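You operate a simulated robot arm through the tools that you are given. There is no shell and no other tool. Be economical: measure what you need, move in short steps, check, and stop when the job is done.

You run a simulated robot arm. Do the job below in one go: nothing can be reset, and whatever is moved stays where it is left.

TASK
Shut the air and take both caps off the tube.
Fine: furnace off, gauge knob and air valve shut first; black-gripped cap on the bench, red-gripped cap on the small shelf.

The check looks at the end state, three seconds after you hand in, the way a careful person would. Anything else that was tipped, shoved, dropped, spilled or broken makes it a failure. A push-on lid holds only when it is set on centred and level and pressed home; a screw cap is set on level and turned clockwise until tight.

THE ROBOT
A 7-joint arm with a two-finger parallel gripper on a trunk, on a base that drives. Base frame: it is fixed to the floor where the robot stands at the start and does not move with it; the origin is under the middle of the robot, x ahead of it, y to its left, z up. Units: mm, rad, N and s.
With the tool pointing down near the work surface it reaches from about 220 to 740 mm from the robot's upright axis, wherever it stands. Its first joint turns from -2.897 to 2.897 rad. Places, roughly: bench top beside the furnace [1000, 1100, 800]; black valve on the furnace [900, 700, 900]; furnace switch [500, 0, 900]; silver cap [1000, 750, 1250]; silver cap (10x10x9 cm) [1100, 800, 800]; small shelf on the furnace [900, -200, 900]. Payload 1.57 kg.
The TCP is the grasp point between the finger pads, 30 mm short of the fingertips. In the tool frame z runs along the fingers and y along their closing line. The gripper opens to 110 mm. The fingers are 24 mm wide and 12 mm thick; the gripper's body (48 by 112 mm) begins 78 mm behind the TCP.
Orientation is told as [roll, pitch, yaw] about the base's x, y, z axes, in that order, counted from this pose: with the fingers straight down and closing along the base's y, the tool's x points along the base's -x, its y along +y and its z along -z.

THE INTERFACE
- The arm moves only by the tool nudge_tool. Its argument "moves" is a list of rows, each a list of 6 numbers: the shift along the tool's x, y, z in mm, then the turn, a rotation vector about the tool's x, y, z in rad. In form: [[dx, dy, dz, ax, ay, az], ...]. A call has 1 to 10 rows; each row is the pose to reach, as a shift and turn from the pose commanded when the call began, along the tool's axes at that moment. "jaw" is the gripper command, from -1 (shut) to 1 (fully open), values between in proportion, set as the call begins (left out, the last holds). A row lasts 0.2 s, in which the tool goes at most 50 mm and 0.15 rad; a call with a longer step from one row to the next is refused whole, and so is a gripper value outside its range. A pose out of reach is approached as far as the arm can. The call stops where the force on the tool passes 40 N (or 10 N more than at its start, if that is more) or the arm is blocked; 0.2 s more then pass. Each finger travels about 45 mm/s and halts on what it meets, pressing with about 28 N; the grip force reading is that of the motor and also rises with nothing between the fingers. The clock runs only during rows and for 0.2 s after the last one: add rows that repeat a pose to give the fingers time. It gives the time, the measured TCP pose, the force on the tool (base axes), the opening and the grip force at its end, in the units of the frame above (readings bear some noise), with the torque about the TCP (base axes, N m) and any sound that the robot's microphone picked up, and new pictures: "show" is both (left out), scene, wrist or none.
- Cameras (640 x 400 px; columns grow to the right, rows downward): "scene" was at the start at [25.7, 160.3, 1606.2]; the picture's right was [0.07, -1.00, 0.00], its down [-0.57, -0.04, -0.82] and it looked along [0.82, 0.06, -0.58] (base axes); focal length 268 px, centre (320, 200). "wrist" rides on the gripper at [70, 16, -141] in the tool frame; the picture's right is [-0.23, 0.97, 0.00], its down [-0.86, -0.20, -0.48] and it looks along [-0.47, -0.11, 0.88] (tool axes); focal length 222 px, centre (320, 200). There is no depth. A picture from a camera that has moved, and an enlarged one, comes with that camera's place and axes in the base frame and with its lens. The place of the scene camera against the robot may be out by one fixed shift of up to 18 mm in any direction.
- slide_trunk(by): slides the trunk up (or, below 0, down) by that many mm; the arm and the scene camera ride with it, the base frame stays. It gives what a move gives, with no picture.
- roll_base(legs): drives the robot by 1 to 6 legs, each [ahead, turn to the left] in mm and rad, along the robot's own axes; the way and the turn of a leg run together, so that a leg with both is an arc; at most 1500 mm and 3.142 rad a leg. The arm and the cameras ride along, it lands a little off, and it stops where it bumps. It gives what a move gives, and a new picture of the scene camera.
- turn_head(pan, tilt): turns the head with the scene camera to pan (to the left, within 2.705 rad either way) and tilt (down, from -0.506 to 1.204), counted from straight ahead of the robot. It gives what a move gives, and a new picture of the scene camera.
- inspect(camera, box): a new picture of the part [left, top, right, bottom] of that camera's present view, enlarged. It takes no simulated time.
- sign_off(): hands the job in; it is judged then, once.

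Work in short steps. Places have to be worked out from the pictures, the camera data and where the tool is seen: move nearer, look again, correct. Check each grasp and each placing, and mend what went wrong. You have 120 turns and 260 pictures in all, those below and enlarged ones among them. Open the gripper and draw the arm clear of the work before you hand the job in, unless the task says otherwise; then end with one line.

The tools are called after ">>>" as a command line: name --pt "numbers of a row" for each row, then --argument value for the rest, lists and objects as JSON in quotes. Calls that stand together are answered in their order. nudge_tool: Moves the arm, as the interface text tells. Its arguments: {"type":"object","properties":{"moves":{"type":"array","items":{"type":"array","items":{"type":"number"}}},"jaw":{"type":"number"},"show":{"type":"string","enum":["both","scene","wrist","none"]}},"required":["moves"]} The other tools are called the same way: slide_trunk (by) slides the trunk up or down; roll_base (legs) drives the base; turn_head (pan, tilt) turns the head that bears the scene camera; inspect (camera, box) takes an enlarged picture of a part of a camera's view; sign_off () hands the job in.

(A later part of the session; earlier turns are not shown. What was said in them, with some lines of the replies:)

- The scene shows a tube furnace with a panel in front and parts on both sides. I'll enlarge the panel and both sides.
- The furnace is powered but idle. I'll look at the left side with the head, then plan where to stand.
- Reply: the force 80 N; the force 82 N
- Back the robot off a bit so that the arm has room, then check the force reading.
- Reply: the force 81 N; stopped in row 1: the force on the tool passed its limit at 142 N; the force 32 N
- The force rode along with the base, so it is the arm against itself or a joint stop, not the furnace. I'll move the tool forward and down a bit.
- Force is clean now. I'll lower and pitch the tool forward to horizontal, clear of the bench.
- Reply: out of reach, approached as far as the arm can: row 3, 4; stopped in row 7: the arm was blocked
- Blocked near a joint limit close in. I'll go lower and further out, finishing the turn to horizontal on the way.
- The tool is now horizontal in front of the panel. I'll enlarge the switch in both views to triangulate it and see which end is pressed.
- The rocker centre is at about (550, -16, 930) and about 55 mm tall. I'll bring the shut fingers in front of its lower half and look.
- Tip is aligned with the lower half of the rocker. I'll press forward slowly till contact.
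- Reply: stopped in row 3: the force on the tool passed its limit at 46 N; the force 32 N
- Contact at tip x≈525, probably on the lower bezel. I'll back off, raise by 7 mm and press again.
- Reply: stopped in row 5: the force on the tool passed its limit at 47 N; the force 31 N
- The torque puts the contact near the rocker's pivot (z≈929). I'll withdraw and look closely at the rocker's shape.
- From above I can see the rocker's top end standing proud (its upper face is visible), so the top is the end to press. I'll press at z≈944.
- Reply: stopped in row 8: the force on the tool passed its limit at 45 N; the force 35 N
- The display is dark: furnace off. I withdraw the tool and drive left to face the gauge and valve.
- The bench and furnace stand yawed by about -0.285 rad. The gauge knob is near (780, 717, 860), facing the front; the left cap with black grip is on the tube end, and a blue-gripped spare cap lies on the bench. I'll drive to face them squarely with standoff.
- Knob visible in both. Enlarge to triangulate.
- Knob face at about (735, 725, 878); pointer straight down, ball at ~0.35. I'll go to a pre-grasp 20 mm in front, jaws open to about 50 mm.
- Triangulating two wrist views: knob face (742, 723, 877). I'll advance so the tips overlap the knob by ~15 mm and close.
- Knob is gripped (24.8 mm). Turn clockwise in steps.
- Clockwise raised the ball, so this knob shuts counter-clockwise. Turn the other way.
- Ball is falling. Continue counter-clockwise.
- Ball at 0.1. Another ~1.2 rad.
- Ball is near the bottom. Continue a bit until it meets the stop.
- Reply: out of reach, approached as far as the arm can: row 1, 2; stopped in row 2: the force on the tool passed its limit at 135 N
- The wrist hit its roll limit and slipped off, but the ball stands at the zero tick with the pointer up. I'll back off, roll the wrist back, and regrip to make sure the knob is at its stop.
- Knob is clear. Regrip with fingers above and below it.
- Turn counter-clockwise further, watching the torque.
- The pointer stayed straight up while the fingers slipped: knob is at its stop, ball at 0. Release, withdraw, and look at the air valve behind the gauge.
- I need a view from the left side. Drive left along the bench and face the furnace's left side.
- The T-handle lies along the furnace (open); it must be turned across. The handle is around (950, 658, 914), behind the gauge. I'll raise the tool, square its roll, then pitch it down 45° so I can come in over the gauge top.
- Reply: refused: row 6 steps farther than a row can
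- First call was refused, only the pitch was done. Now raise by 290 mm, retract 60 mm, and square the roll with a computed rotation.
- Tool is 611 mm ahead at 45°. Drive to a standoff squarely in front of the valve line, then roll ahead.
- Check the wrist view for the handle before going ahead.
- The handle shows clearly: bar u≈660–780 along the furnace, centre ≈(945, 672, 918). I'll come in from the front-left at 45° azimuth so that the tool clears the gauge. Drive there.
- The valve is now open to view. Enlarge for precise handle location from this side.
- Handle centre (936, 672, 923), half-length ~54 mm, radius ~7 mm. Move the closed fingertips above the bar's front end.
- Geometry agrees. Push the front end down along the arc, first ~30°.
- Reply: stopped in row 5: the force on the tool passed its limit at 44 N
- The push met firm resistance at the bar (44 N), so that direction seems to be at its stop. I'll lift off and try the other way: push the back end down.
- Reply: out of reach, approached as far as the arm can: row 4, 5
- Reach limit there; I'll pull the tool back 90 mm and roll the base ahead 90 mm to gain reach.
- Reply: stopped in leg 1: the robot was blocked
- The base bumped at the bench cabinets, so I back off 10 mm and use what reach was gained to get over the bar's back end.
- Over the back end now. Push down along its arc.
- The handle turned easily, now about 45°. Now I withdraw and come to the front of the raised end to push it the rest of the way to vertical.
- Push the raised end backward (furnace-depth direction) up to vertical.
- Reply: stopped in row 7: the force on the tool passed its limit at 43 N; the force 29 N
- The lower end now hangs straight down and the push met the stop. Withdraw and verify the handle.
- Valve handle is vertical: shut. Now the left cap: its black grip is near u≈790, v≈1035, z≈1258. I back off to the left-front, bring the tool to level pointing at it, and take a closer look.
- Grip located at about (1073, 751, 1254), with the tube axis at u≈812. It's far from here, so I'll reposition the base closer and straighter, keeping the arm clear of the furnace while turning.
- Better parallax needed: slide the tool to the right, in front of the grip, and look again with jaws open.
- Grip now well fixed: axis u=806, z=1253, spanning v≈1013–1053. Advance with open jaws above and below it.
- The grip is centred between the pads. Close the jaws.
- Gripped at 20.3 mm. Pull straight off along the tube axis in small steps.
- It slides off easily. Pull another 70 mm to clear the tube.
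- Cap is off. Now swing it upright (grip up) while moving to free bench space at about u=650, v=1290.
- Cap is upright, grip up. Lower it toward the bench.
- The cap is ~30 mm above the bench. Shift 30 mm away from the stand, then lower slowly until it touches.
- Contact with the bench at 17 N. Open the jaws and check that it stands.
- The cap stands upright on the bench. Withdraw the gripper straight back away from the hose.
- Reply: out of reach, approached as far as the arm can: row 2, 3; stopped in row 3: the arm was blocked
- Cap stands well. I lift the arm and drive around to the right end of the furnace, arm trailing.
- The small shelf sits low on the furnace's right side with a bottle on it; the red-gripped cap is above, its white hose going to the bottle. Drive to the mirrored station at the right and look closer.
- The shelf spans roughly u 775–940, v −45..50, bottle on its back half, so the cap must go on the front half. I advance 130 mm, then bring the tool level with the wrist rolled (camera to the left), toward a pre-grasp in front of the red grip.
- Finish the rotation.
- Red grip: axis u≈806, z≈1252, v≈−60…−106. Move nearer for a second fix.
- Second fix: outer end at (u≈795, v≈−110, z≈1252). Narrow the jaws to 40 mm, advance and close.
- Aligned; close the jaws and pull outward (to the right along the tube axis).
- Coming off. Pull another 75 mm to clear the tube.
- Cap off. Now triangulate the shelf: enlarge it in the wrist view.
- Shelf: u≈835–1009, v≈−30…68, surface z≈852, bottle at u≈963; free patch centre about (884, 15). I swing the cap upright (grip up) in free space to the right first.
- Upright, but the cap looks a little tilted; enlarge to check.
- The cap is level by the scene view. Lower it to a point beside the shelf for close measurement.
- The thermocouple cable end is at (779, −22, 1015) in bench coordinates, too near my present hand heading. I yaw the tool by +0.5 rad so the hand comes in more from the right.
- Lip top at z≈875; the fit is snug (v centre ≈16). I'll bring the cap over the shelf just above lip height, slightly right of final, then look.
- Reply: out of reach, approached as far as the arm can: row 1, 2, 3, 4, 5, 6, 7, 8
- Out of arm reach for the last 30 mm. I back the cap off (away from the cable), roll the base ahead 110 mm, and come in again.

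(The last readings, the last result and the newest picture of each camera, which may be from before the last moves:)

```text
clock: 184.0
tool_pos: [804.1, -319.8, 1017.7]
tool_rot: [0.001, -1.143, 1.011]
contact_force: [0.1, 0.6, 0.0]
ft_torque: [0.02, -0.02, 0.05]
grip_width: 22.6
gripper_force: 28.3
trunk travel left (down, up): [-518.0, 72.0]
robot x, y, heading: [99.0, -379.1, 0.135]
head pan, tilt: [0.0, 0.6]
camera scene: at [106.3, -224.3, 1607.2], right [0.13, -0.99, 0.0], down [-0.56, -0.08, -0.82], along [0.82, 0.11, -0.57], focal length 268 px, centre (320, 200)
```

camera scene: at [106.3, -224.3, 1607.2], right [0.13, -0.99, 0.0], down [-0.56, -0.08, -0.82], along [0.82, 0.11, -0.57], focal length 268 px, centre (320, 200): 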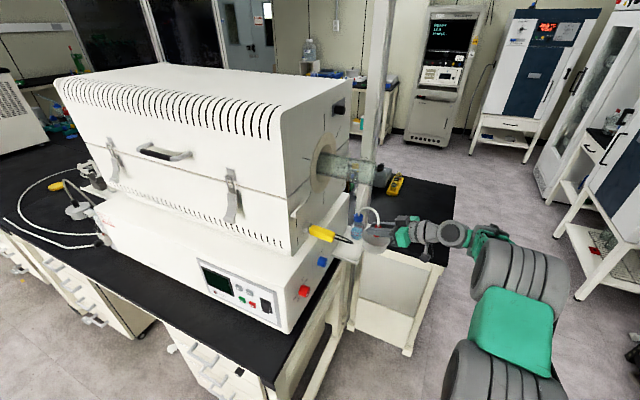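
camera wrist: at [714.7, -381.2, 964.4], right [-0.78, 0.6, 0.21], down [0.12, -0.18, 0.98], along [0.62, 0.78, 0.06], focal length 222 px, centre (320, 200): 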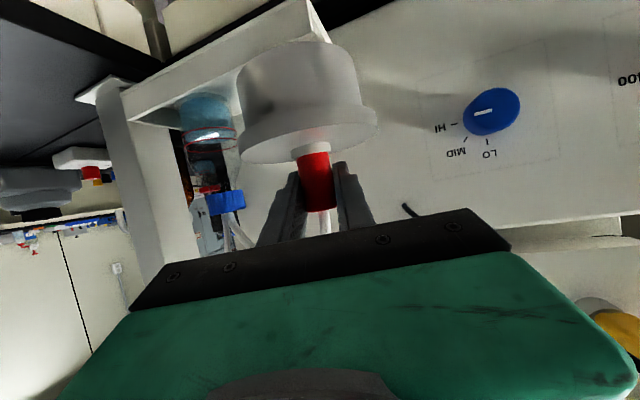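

Now measure the shelf against the cap again from this position.

>>> nudge_tool --pt "-2 -20 5 0 0 0" --pt "-16 -15 36 0 0 0" --pt "-16 -15 36 0 0 0" --show "none"

>>> inspect --camera "wrist" --box '[140, 0, 440, 160]'

>>> inspect --camera "scene" --box '[320, 195, 410, 270]'

```text
clock: 184.8
tool_pos: [837.9, -294.1, 1018.7]
tool_rot: [0.002, -1.145, 1.011]
contact_force: [-0.2, -0.2, 0.1]
ft_torque: [-0.04, -0.02, -0.02]
grip_width: 22.6
gripper_force: 28.3
trunk travel left (down, up): [-518.0, 72.0]
robot x, y, heading: [99.6, -379.0, 0.134]
head pan, tilt: [0.0, 0.6]
```

```text
2.13 times, centred on (290, 80) of wrist
camera zoom: at [738.6, -419.8, 1014.3], right [-0.78, 0.6, 0.21], down [0.13, -0.18, 0.98], along [0.62, 0.78, 0.06], focal length 474 px, centre (384, 456)
```

zoom: 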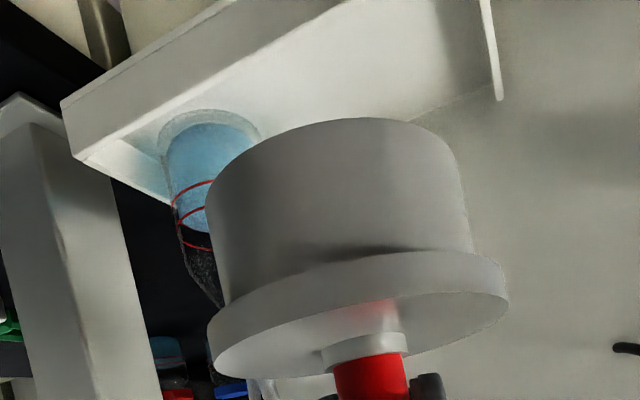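

```text
5.33 times, centred on (365, 232) of scene
camera zoom: at [105.7, -223.9, 1607.2], right [0.13, -0.99, 0.0], down [-0.56, -0.08, -0.82], along [0.82, 0.11, -0.57], focal length 1428 px, centre (80, 27)
```

zoom: 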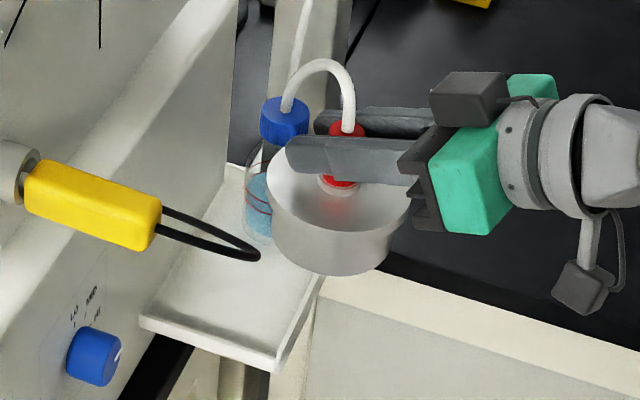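

Shelf clear width v −32…60; cap centre should be at v≈10, u≈884. Move in at just above lip height and watch forces.

>>> nudge_tool --pt "12 4 19 0 0 0" --pt "23 8 38 0 0 0" --pt "34 12 57 0 0 0" --pt "36 15 70 0 0 0" --pt "34 17 76 0 0 0" --pt "34 17 76 0 0 0" --show "none"

>>> inspect --camera "wrist" --box '[140, 0, 440, 160]'

>>> inspect --camera "scene" --box '[320, 195, 410, 270]'

```text
clock: 186.2
tool_pos: [853.2, -239.6, 953.4]
tool_rot: [0.002, -1.146, 1.01]
contact_force: [0.0, 1.0, -0.6]
ft_torque: [-0.03, -0.01, 0.02]
grip_width: 22.5
gripper_force: 27.8
trunk travel left (down, up): [-518.0, 72.0]
robot x, y, heading: [99.9, -381.8, 0.132]
head pan, tilt: [0.0, 0.6]
```

```text
2.13 times, centred on (290, 80) of wrist
camera zoom: at [754.5, -363.8, 950.9], right [-0.78, 0.6, 0.21], down [0.13, -0.18, 0.98], along [0.62, 0.78, 0.06], focal length 474 px, centre (384, 456)
```

zoom: 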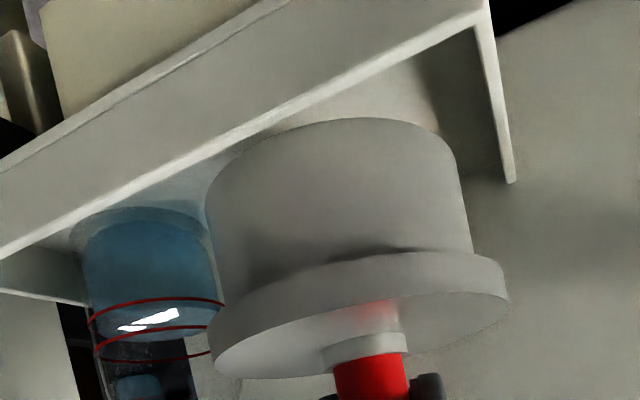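

```text
5.33 times, centred on (365, 232) of scene
camera zoom: at [105.8, -224.3, 1607.2], right [0.13, -0.99, 0.0], down [-0.56, -0.08, -0.82], along [0.82, 0.11, -0.57], focal length 1428 px, centre (80, 27)
```

zoom: 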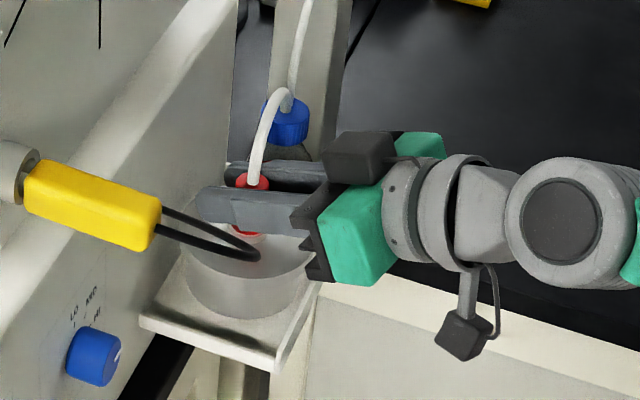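

Near-rim and lip are close in projection; find the furnace side by touch: move left in small steps and watch the force.

>>> nudge_tool --pt "-1 0.5 2 0 0 0" --pt "-1.6 1 3.5 0 0 0" --pt "-1.6 1 3.5 0 0 0" --show "none"

>>> nudge_tool --pt "-0.8 0.5 1.8 0 0 0" --pt "-1.2 0.8 2.6 0 0 0" --pt "-1.2 0.8 2.6 0 0 0" --show "none"

```text
clock: 187.0
tool_pos: [853.2, -236.2, 955.3]
tool_rot: [0.001, -1.144, 1.01]
contact_force: [0.2, -0.5, -0.9]
ft_torque: [0.0, 0.0, -0.01]
grip_width: 22.5
gripper_force: 28.0
trunk travel left (down, up): [-518.0, 72.0]
robot x, y, heading: [99.6, -381.4, 0.134]
head pan, tilt: [0.0, 0.6]
```

```text
clock: 187.8
tool_pos: [854.2, -231.6, 955.9]
tool_rot: [0.001, -1.146, 1.01]
contact_force: [0.2, 0.3, 0.0]
ft_torque: [-0.02, -0.05, -0.01]
grip_width: 22.4
gripper_force: 28.2
trunk travel left (down, up): [-518.0, 72.0]
robot x, y, heading: [101.5, -379.5, 0.126]
head pan, tilt: [0.0, 0.6]
```

>>> nudge_tool --pt "-0.8 0.5 1.8 0 0 0" --pt "-1.6 1 3.5 0 0 0" --pt "-1.6 1 3.5 0 0 0" --show "none"

>>> nudge_tool --pt "-0.8 0.5 1.8 0 0 0" --pt "-1.6 1 3.5 0 0 0" --pt "-1.6 1 3.5 0 0 0" --show "wrist"

>>> inspect --camera "wrist" --box '[140, 0, 440, 160]'

```text
clock: 188.6
tool_pos: [855.8, -229.8, 955.9]
tool_rot: [0.003, -1.146, 1.011]
contact_force: [-2.1, -4.9, 0.3]
ft_torque: [-0.19, 0.11, 0.03]
grip_width: 22.2
gripper_force: 27.8
trunk travel left (down, up): [-518.0, 72.0]
robot x, y, heading: [99.7, -380.3, 0.134]
head pan, tilt: [0.0, 0.6]
```

```text
clock: 189.4
tool_pos: [856.4, -225.8, 957.0]
tool_rot: [-0.001, -1.148, 1.012]
contact_force: [-4.6, -15.0, 0.3]
ft_torque: [-0.41, 0.13, 0.18]
grip_width: 22.3
gripper_force: 28.0
trunk travel left (down, up): [-518.0, 72.0]
robot x, y, heading: [100.6, -380.5, 0.129]
head pan, tilt: [0.0, 0.6]
camera wrist: at [758.1, -351.2, 952.4], right [-0.78, 0.6, 0.21], down [0.12, -0.18, 0.98], along [0.62, 0.78, 0.06], focal length 222 px, centre (320, 200)
```

wrist: 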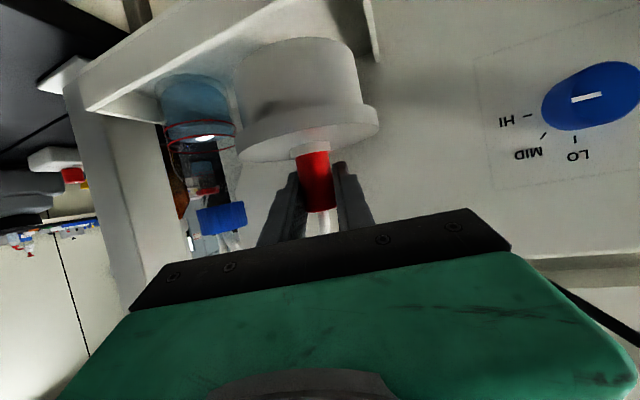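

```text
2.13 times, centred on (290, 80) of wrist
camera zoom: at [758.1, -351.2, 952.4], right [-0.78, 0.6, 0.21], down [0.12, -0.18, 0.98], along [0.62, 0.78, 0.06], focal length 474 px, centre (384, 456)
```

zoom: 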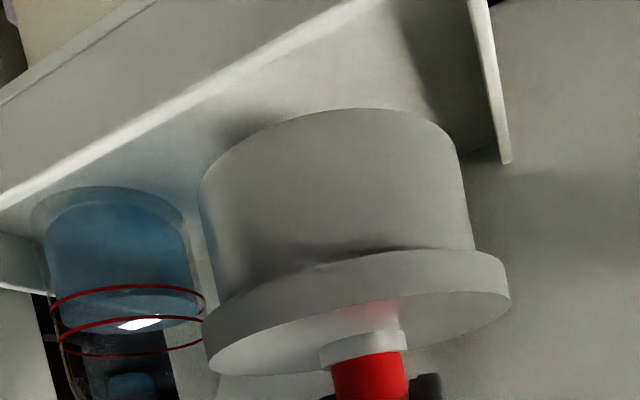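

Contact with the furnace side at TCP v≈23.5. Back off ~5 mm and lower slowly onto the shelf.

>>> nudge_tool --pt "2.2 -1.5 -5 0 0 0" --pt "4 -1.5 -4.2 0 0 0" --pt "5.8 -1.5 -3.4 0 0 0" --pt "7.6 -1.5 -2.6 0 0 0" --pt "9.4 -1.5 -1.7 0 0 0" --pt "11.2 -1.5 -0.9 0 0 0" --show "none"

>>> inspect --camera "wrist" --box '[140, 0, 440, 160]'

```text
clock: 190.8
tool_pos: [855.2, -230.0, 945.7]
tool_rot: [0.002, -1.142, 1.01]
contact_force: [-1.0, -0.3, -2.9]
ft_torque: [0.01, -0.02, 0.05]
grip_width: 22.1
gripper_force: 28.3
trunk travel left (down, up): [-518.0, 72.0]
robot x, y, heading: [102.9, -377.2, 0.132]
head pan, tilt: [0.0, 0.6]
```

```text
2.13 times, centred on (290, 80) of wrist
camera zoom: at [756.0, -354.7, 941.7], right [-0.78, 0.6, 0.21], down [0.13, -0.18, 0.98], along [0.62, 0.78, 0.06], focal length 474 px, centre (384, 456)
```

zoom: 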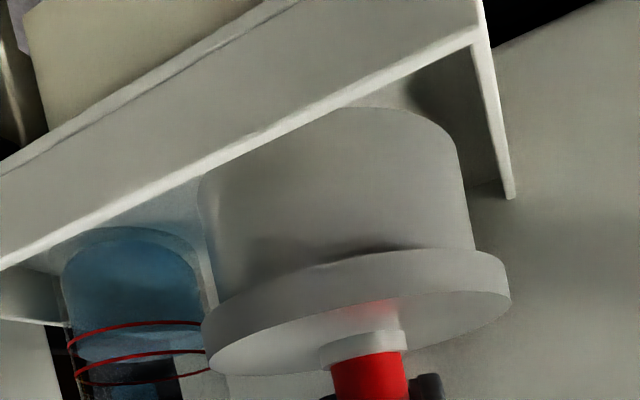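

No contact on the lip. Continue lowering.

>>> nudge_tool --pt "1.8 0 0.8 0 0 0" --pt "3.6 0 1.6 0 0 0" --pt "5.5 0 2.5 0 0 0" --pt "7.3 0 3.3 0 0 0" --show "none"

>>> inspect --camera "wrist" --box '[140, 0, 440, 160]'

```text
clock: 191.8
tool_pos: [853.4, -230.1, 937.7]
tool_rot: [0.001, -1.146, 1.01]
contact_force: [0.8, -0.8, -3.4]
ft_torque: [0.04, -0.02, 0.0]
grip_width: 21.8
gripper_force: 27.9
trunk travel left (down, up): [-518.0, 72.0]
robot x, y, heading: [101.2, -381.6, 0.133]
head pan, tilt: [0.0, 0.6]
```

```text
2.13 times, centred on (290, 80) of wrist
camera zoom: at [755.5, -355.2, 933.8], right [-0.78, 0.6, 0.21], down [0.13, -0.18, 0.98], along [0.62, 0.78, 0.06], focal length 474 px, centre (384, 456)
```

zoom: 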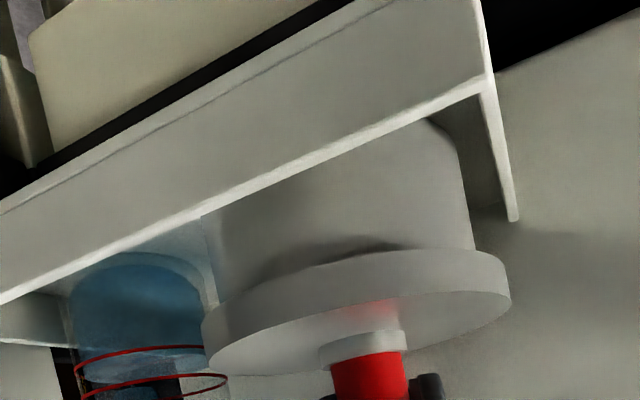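

The rim is inside the lip. Continue lowering until the shelf floor is felt.

>>> nudge_tool --pt "1.8 0 0.8 0 0 0" --pt "3.6 0 1.6 0 0 0" --pt "5.5 0 2.5 0 0 0" --pt "7.3 0 3.3 0 0 0" --pt "9.1 0 4.1 0 0 0" --show "none"

>>> inspect --camera "wrist" --box '[140, 0, 440, 160]'

```text
clock: 193.0
tool_pos: [854.6, -230.9, 931.6]
tool_rot: [-0.009, -1.147, 1.022]
contact_force: [3.2, 0.2, 17.9]
ft_torque: [0.04, 0.11, 0.08]
grip_width: 22.0
gripper_force: 27.8
trunk travel left (down, up): [-518.0, 72.0]
robot x, y, heading: [99.3, -384.0, 0.137]
head pan, tilt: [0.0, 0.6]
```

```text
2.13 times, centred on (290, 80) of wrist
camera zoom: at [755.8, -355.5, 925.8], right [-0.78, 0.6, 0.2], down [0.12, -0.18, 0.98], along [0.62, 0.78, 0.07], focal length 474 px, centre (384, 456)
```

zoom: 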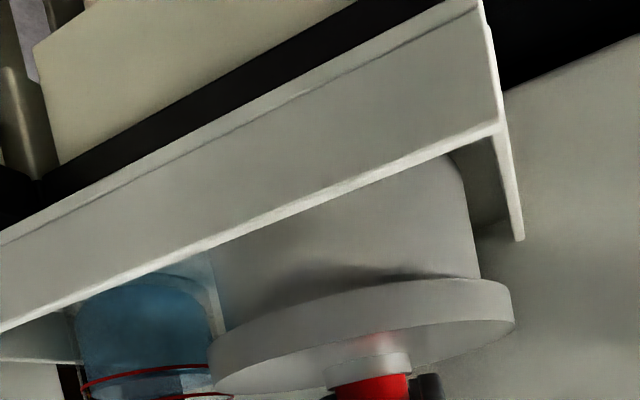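

18 N upward: the cap is on the shelf floor. Open the jaws modestly and check.

>>> nudge_tool --pt "0 0 0 0 0 0" --pt "0 0 0 0 0 0" --pt "0 0 0 0 0 0" --pt "0 0 0 0 0 0" --jaw -0.2 --show "wrist"

>>> inspect --camera "wrist" --box '[140, 0, 440, 220]'

>>> inspect --camera "scene" --box '[320, 195, 410, 270]'

```text
clock: 194.0
tool_pos: [852.5, -230.8, 928.4]
tool_rot: [0.001, -1.146, 1.012]
contact_force: [-0.5, -1.5, 9.1]
ft_torque: [0.13, -0.15, -0.02]
grip_width: 42.2
gripper_force: 0.0
trunk travel left (down, up): [-518.0, 72.0]
robot x, y, heading: [99.4, -380.8, 0.131]
head pan, tilt: [0.0, 0.6]
camera wrist: at [755.0, -355.3, 923.8], right [-0.78, 0.6, 0.21], down [0.13, -0.18, 0.98], along [0.62, 0.78, 0.06], focal length 222 px, centre (320, 200)
```

wrist: 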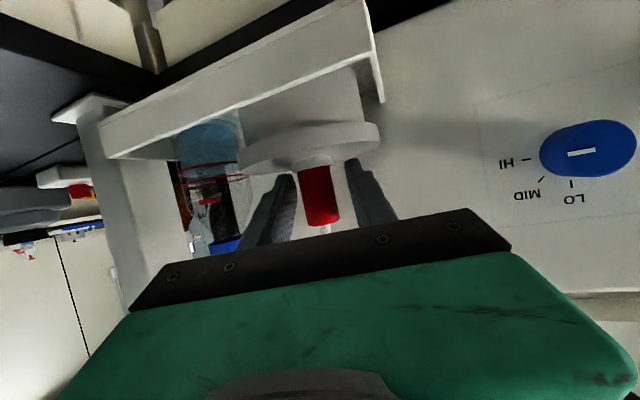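

```text
1.82 times, centred on (290, 110) of wrist
camera zoom: at [755.0, -355.3, 923.8], right [-0.78, 0.6, 0.21], down [0.13, -0.18, 0.98], along [0.62, 0.78, 0.06], focal length 404 px, centre (374, 364)
```

zoom: 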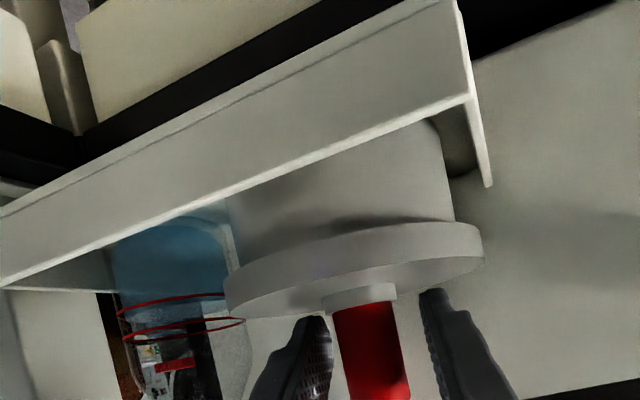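

```text
5.33 times, centred on (365, 232) of scene
camera zoom: at [104.3, -224.8, 1607.3], right [0.13, -0.99, 0.0], down [-0.56, -0.07, -0.83], along [0.82, 0.11, -0.56], focal length 1428 px, centre (80, 27)
```

zoom: 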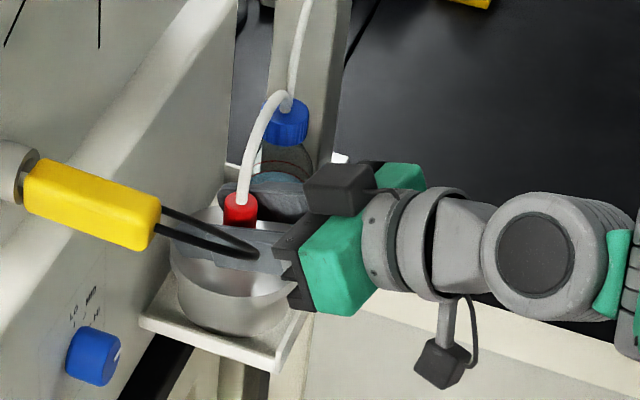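

Cap sits on the shelf. The fingertips still rest lightly on the flange (9 N), so lift 5 mm first, then withdraw along the fingers.

>>> nudge_tool --pt "-4 0 -2 0 0 0" --pt "-6 0 -3 0 0 0" --pt "-6 0 -25 0 0 0" --pt "-6 0 -55 0 0 0" --pt "-6 0 -95 0 0 0" --pt "-6 0 -135 0 0 0" --show "both"

>>> inspect --camera "scene" --box '[310, 180, 410, 270]'

>>> inspect --camera "wrist" --box '[140, 0, 440, 220]'

```text
clock: 195.4
tool_pos: [788.8, -334.2, 988.4]
tool_rot: [0.0, -1.147, 1.012]
contact_force: [-0.6, 0.2, 0.4]
ft_torque: [0.01, -0.03, 0.05]
grip_width: 43.9
gripper_force: 0.0
trunk travel left (down, up): [-518.0, 72.0]
robot x, y, heading: [97.8, -382.8, 0.132]
head pan, tilt: [0.0, 0.6]
camera scene: at [105.2, -224.7, 1607.3], right [0.13, -0.99, 0.0], down [-0.56, -0.07, -0.83], along [0.82, 0.11, -0.56], focal length 268 px, centre (320, 200)
camera wrist: at [691.0, -458.7, 983.4], right [-0.78, 0.59, 0.21], down [0.12, -0.18, 0.98], along [0.62, 0.78, 0.06], focal length 222 px, centre (320, 200)
```

scene: 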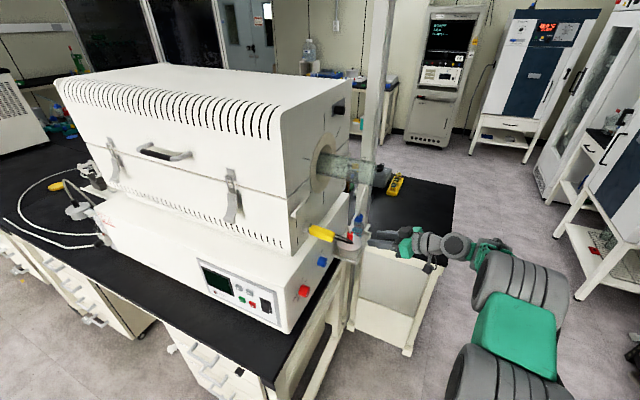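
wrist: 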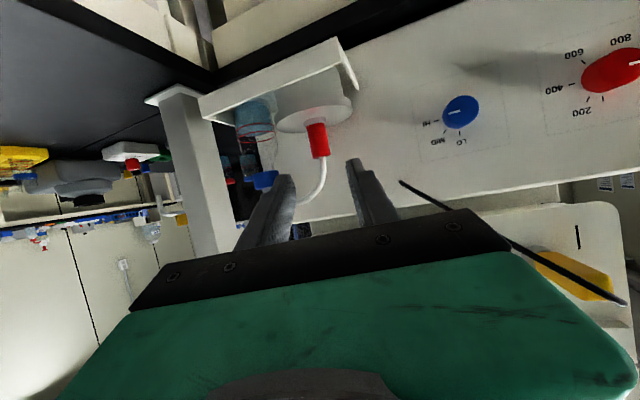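

```text
4.44 times, centred on (360, 225) of scene
camera zoom: at [105.2, -224.7, 1607.3], right [0.13, -0.99, 0.0], down [-0.56, -0.07, -0.83], along [0.82, 0.11, -0.56], focal length 1190 px, centre (142, 89)
```

zoom: 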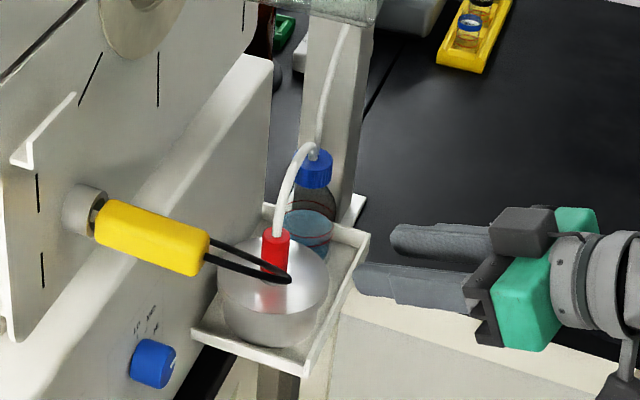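

```text
1.82 times, centred on (290, 110) of wrist
camera zoom: at [691.0, -458.7, 983.4], right [-0.78, 0.59, 0.21], down [0.12, -0.18, 0.98], along [0.62, 0.78, 0.06], focal length 404 px, centre (374, 364)
```

zoom: 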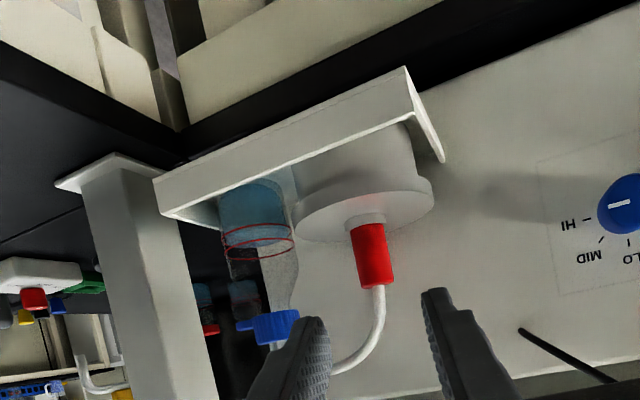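

The red-gripped cap stands level on the shelf beside the bottle. Draw the arm clear and take a last look at everything.

>>> nudge_tool --pt "0 0 -45 0 0 0" --pt "0 0 -90 0 0 0" --show "none" --jaw 0

>>> roll_base --legs '[[-300, 0]]'

>>> turn_head --pan 0.25 --tilt 0.5

>>> inspect --camera "scene" --box '[100, 120, 260, 260]'

>>> inspect --camera "scene" --box '[300, 120, 440, 250]'

```text
clock: 196.0
tool_pos: [743.8, -404.3, 1025.8]
tool_rot: [0.001, -1.147, 1.013]
contact_force: [-0.1, -0.4, 0.0]
ft_torque: [0.04, -0.03, -0.04]
grip_width: 55.1
gripper_force: 0.1
trunk travel left (down, up): [-518.0, 72.0]
robot x, y, heading: [100.1, -379.4, 0.129]
head pan, tilt: [0.0, 0.6]
```

```text
clock: 198.0
tool_pos: [444.4, -444.9, 1027.1]
tool_rot: [-0.001, -1.146, 1.012]
contact_force: [-0.1, 0.3, -0.4]
ft_torque: [0.01, 0.01, 0.01]
grip_width: 54.9
gripper_force: 0.1
trunk travel left (down, up): [-518.0, 72.0]
robot x, y, heading: [-201.6, -422.5, 0.135]
head pan, tilt: [0.0, 0.6]
camera scene: at [-195.1, -264.6, 1607.3], right [0.13, -0.99, 0.0], down [-0.56, -0.07, -0.83], along [0.82, 0.11, -0.56], focal length 268 px, centre (320, 200)
```

scene: 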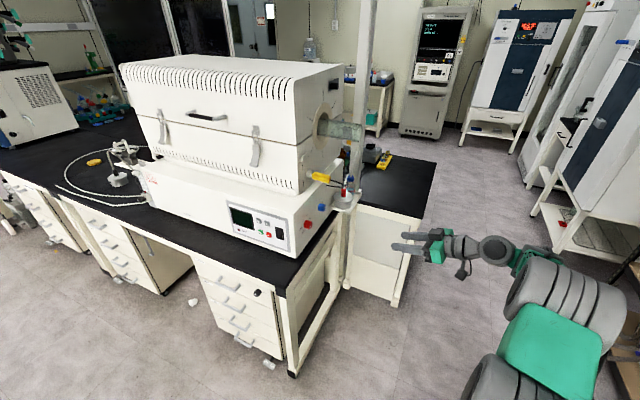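

```text
clock: 198.8
tool_pos: [444.4, -443.1, 1026.2]
tool_rot: [0.001, -1.147, 1.01]
contact_force: [-1.8, 0.0, -0.5]
ft_torque: [0.0, -0.01, -0.01]
grip_width: 55.1
gripper_force: 0.1
trunk travel left (down, up): [-518.0, 72.0]
robot x, y, heading: [-199.7, -417.8, 0.132]
head pan, tilt: [0.25, 0.499]
camera scene: at [-198.0, -242.3, 1616.3], right [0.37, -0.93, 0.0], down [-0.44, -0.18, -0.88], along [0.81, 0.33, -0.48], focal length 268 px, centre (320, 200)
```

scene: 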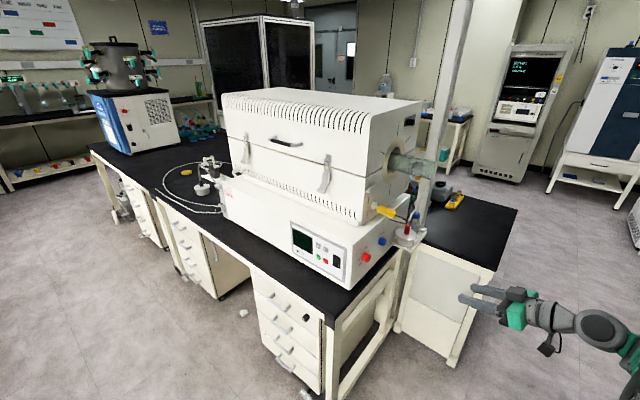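

```text
2.86 times, centred on (180, 190) of scene
camera zoom: at [-198.0, -242.3, 1616.3], right [0.37, -0.93, 0.0], down [-0.44, -0.18, -0.88], along [0.81, 0.33, -0.48], focal length 765 px, centre (720, 229)
```

zoom: 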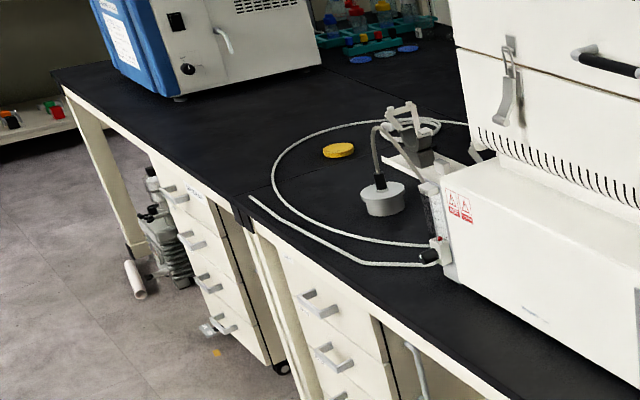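

```text
3.08 times, centred on (370, 185) of scene
camera zoom: at [-198.0, -242.3, 1616.3], right [0.37, -0.93, 0.0], down [-0.44, -0.18, -0.88], along [0.81, 0.33, -0.48], focal length 824 px, centre (166, 246)
```

zoom: 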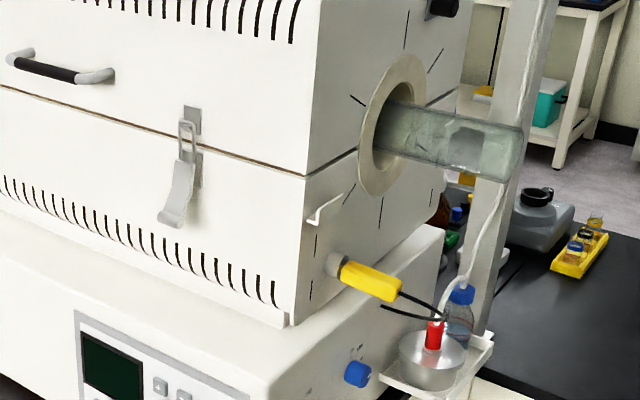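

Everything is in place: display dark, gauge at 0, valve handle across, black-gripped cap on the bench, red-gripped cap on the small shelf, arm clear. Handing in.

>>> sign_off

```text
The job is handed in.
```

The air is shut and both caps are off the tube: I switched the furnace off first, then closed the gauge knob (the flow ball reads 0) and the air valve. The black-gripped cap is standing on the bench and the red-gripped cap is on the small shelf. The gripper is open and the arm is clear.
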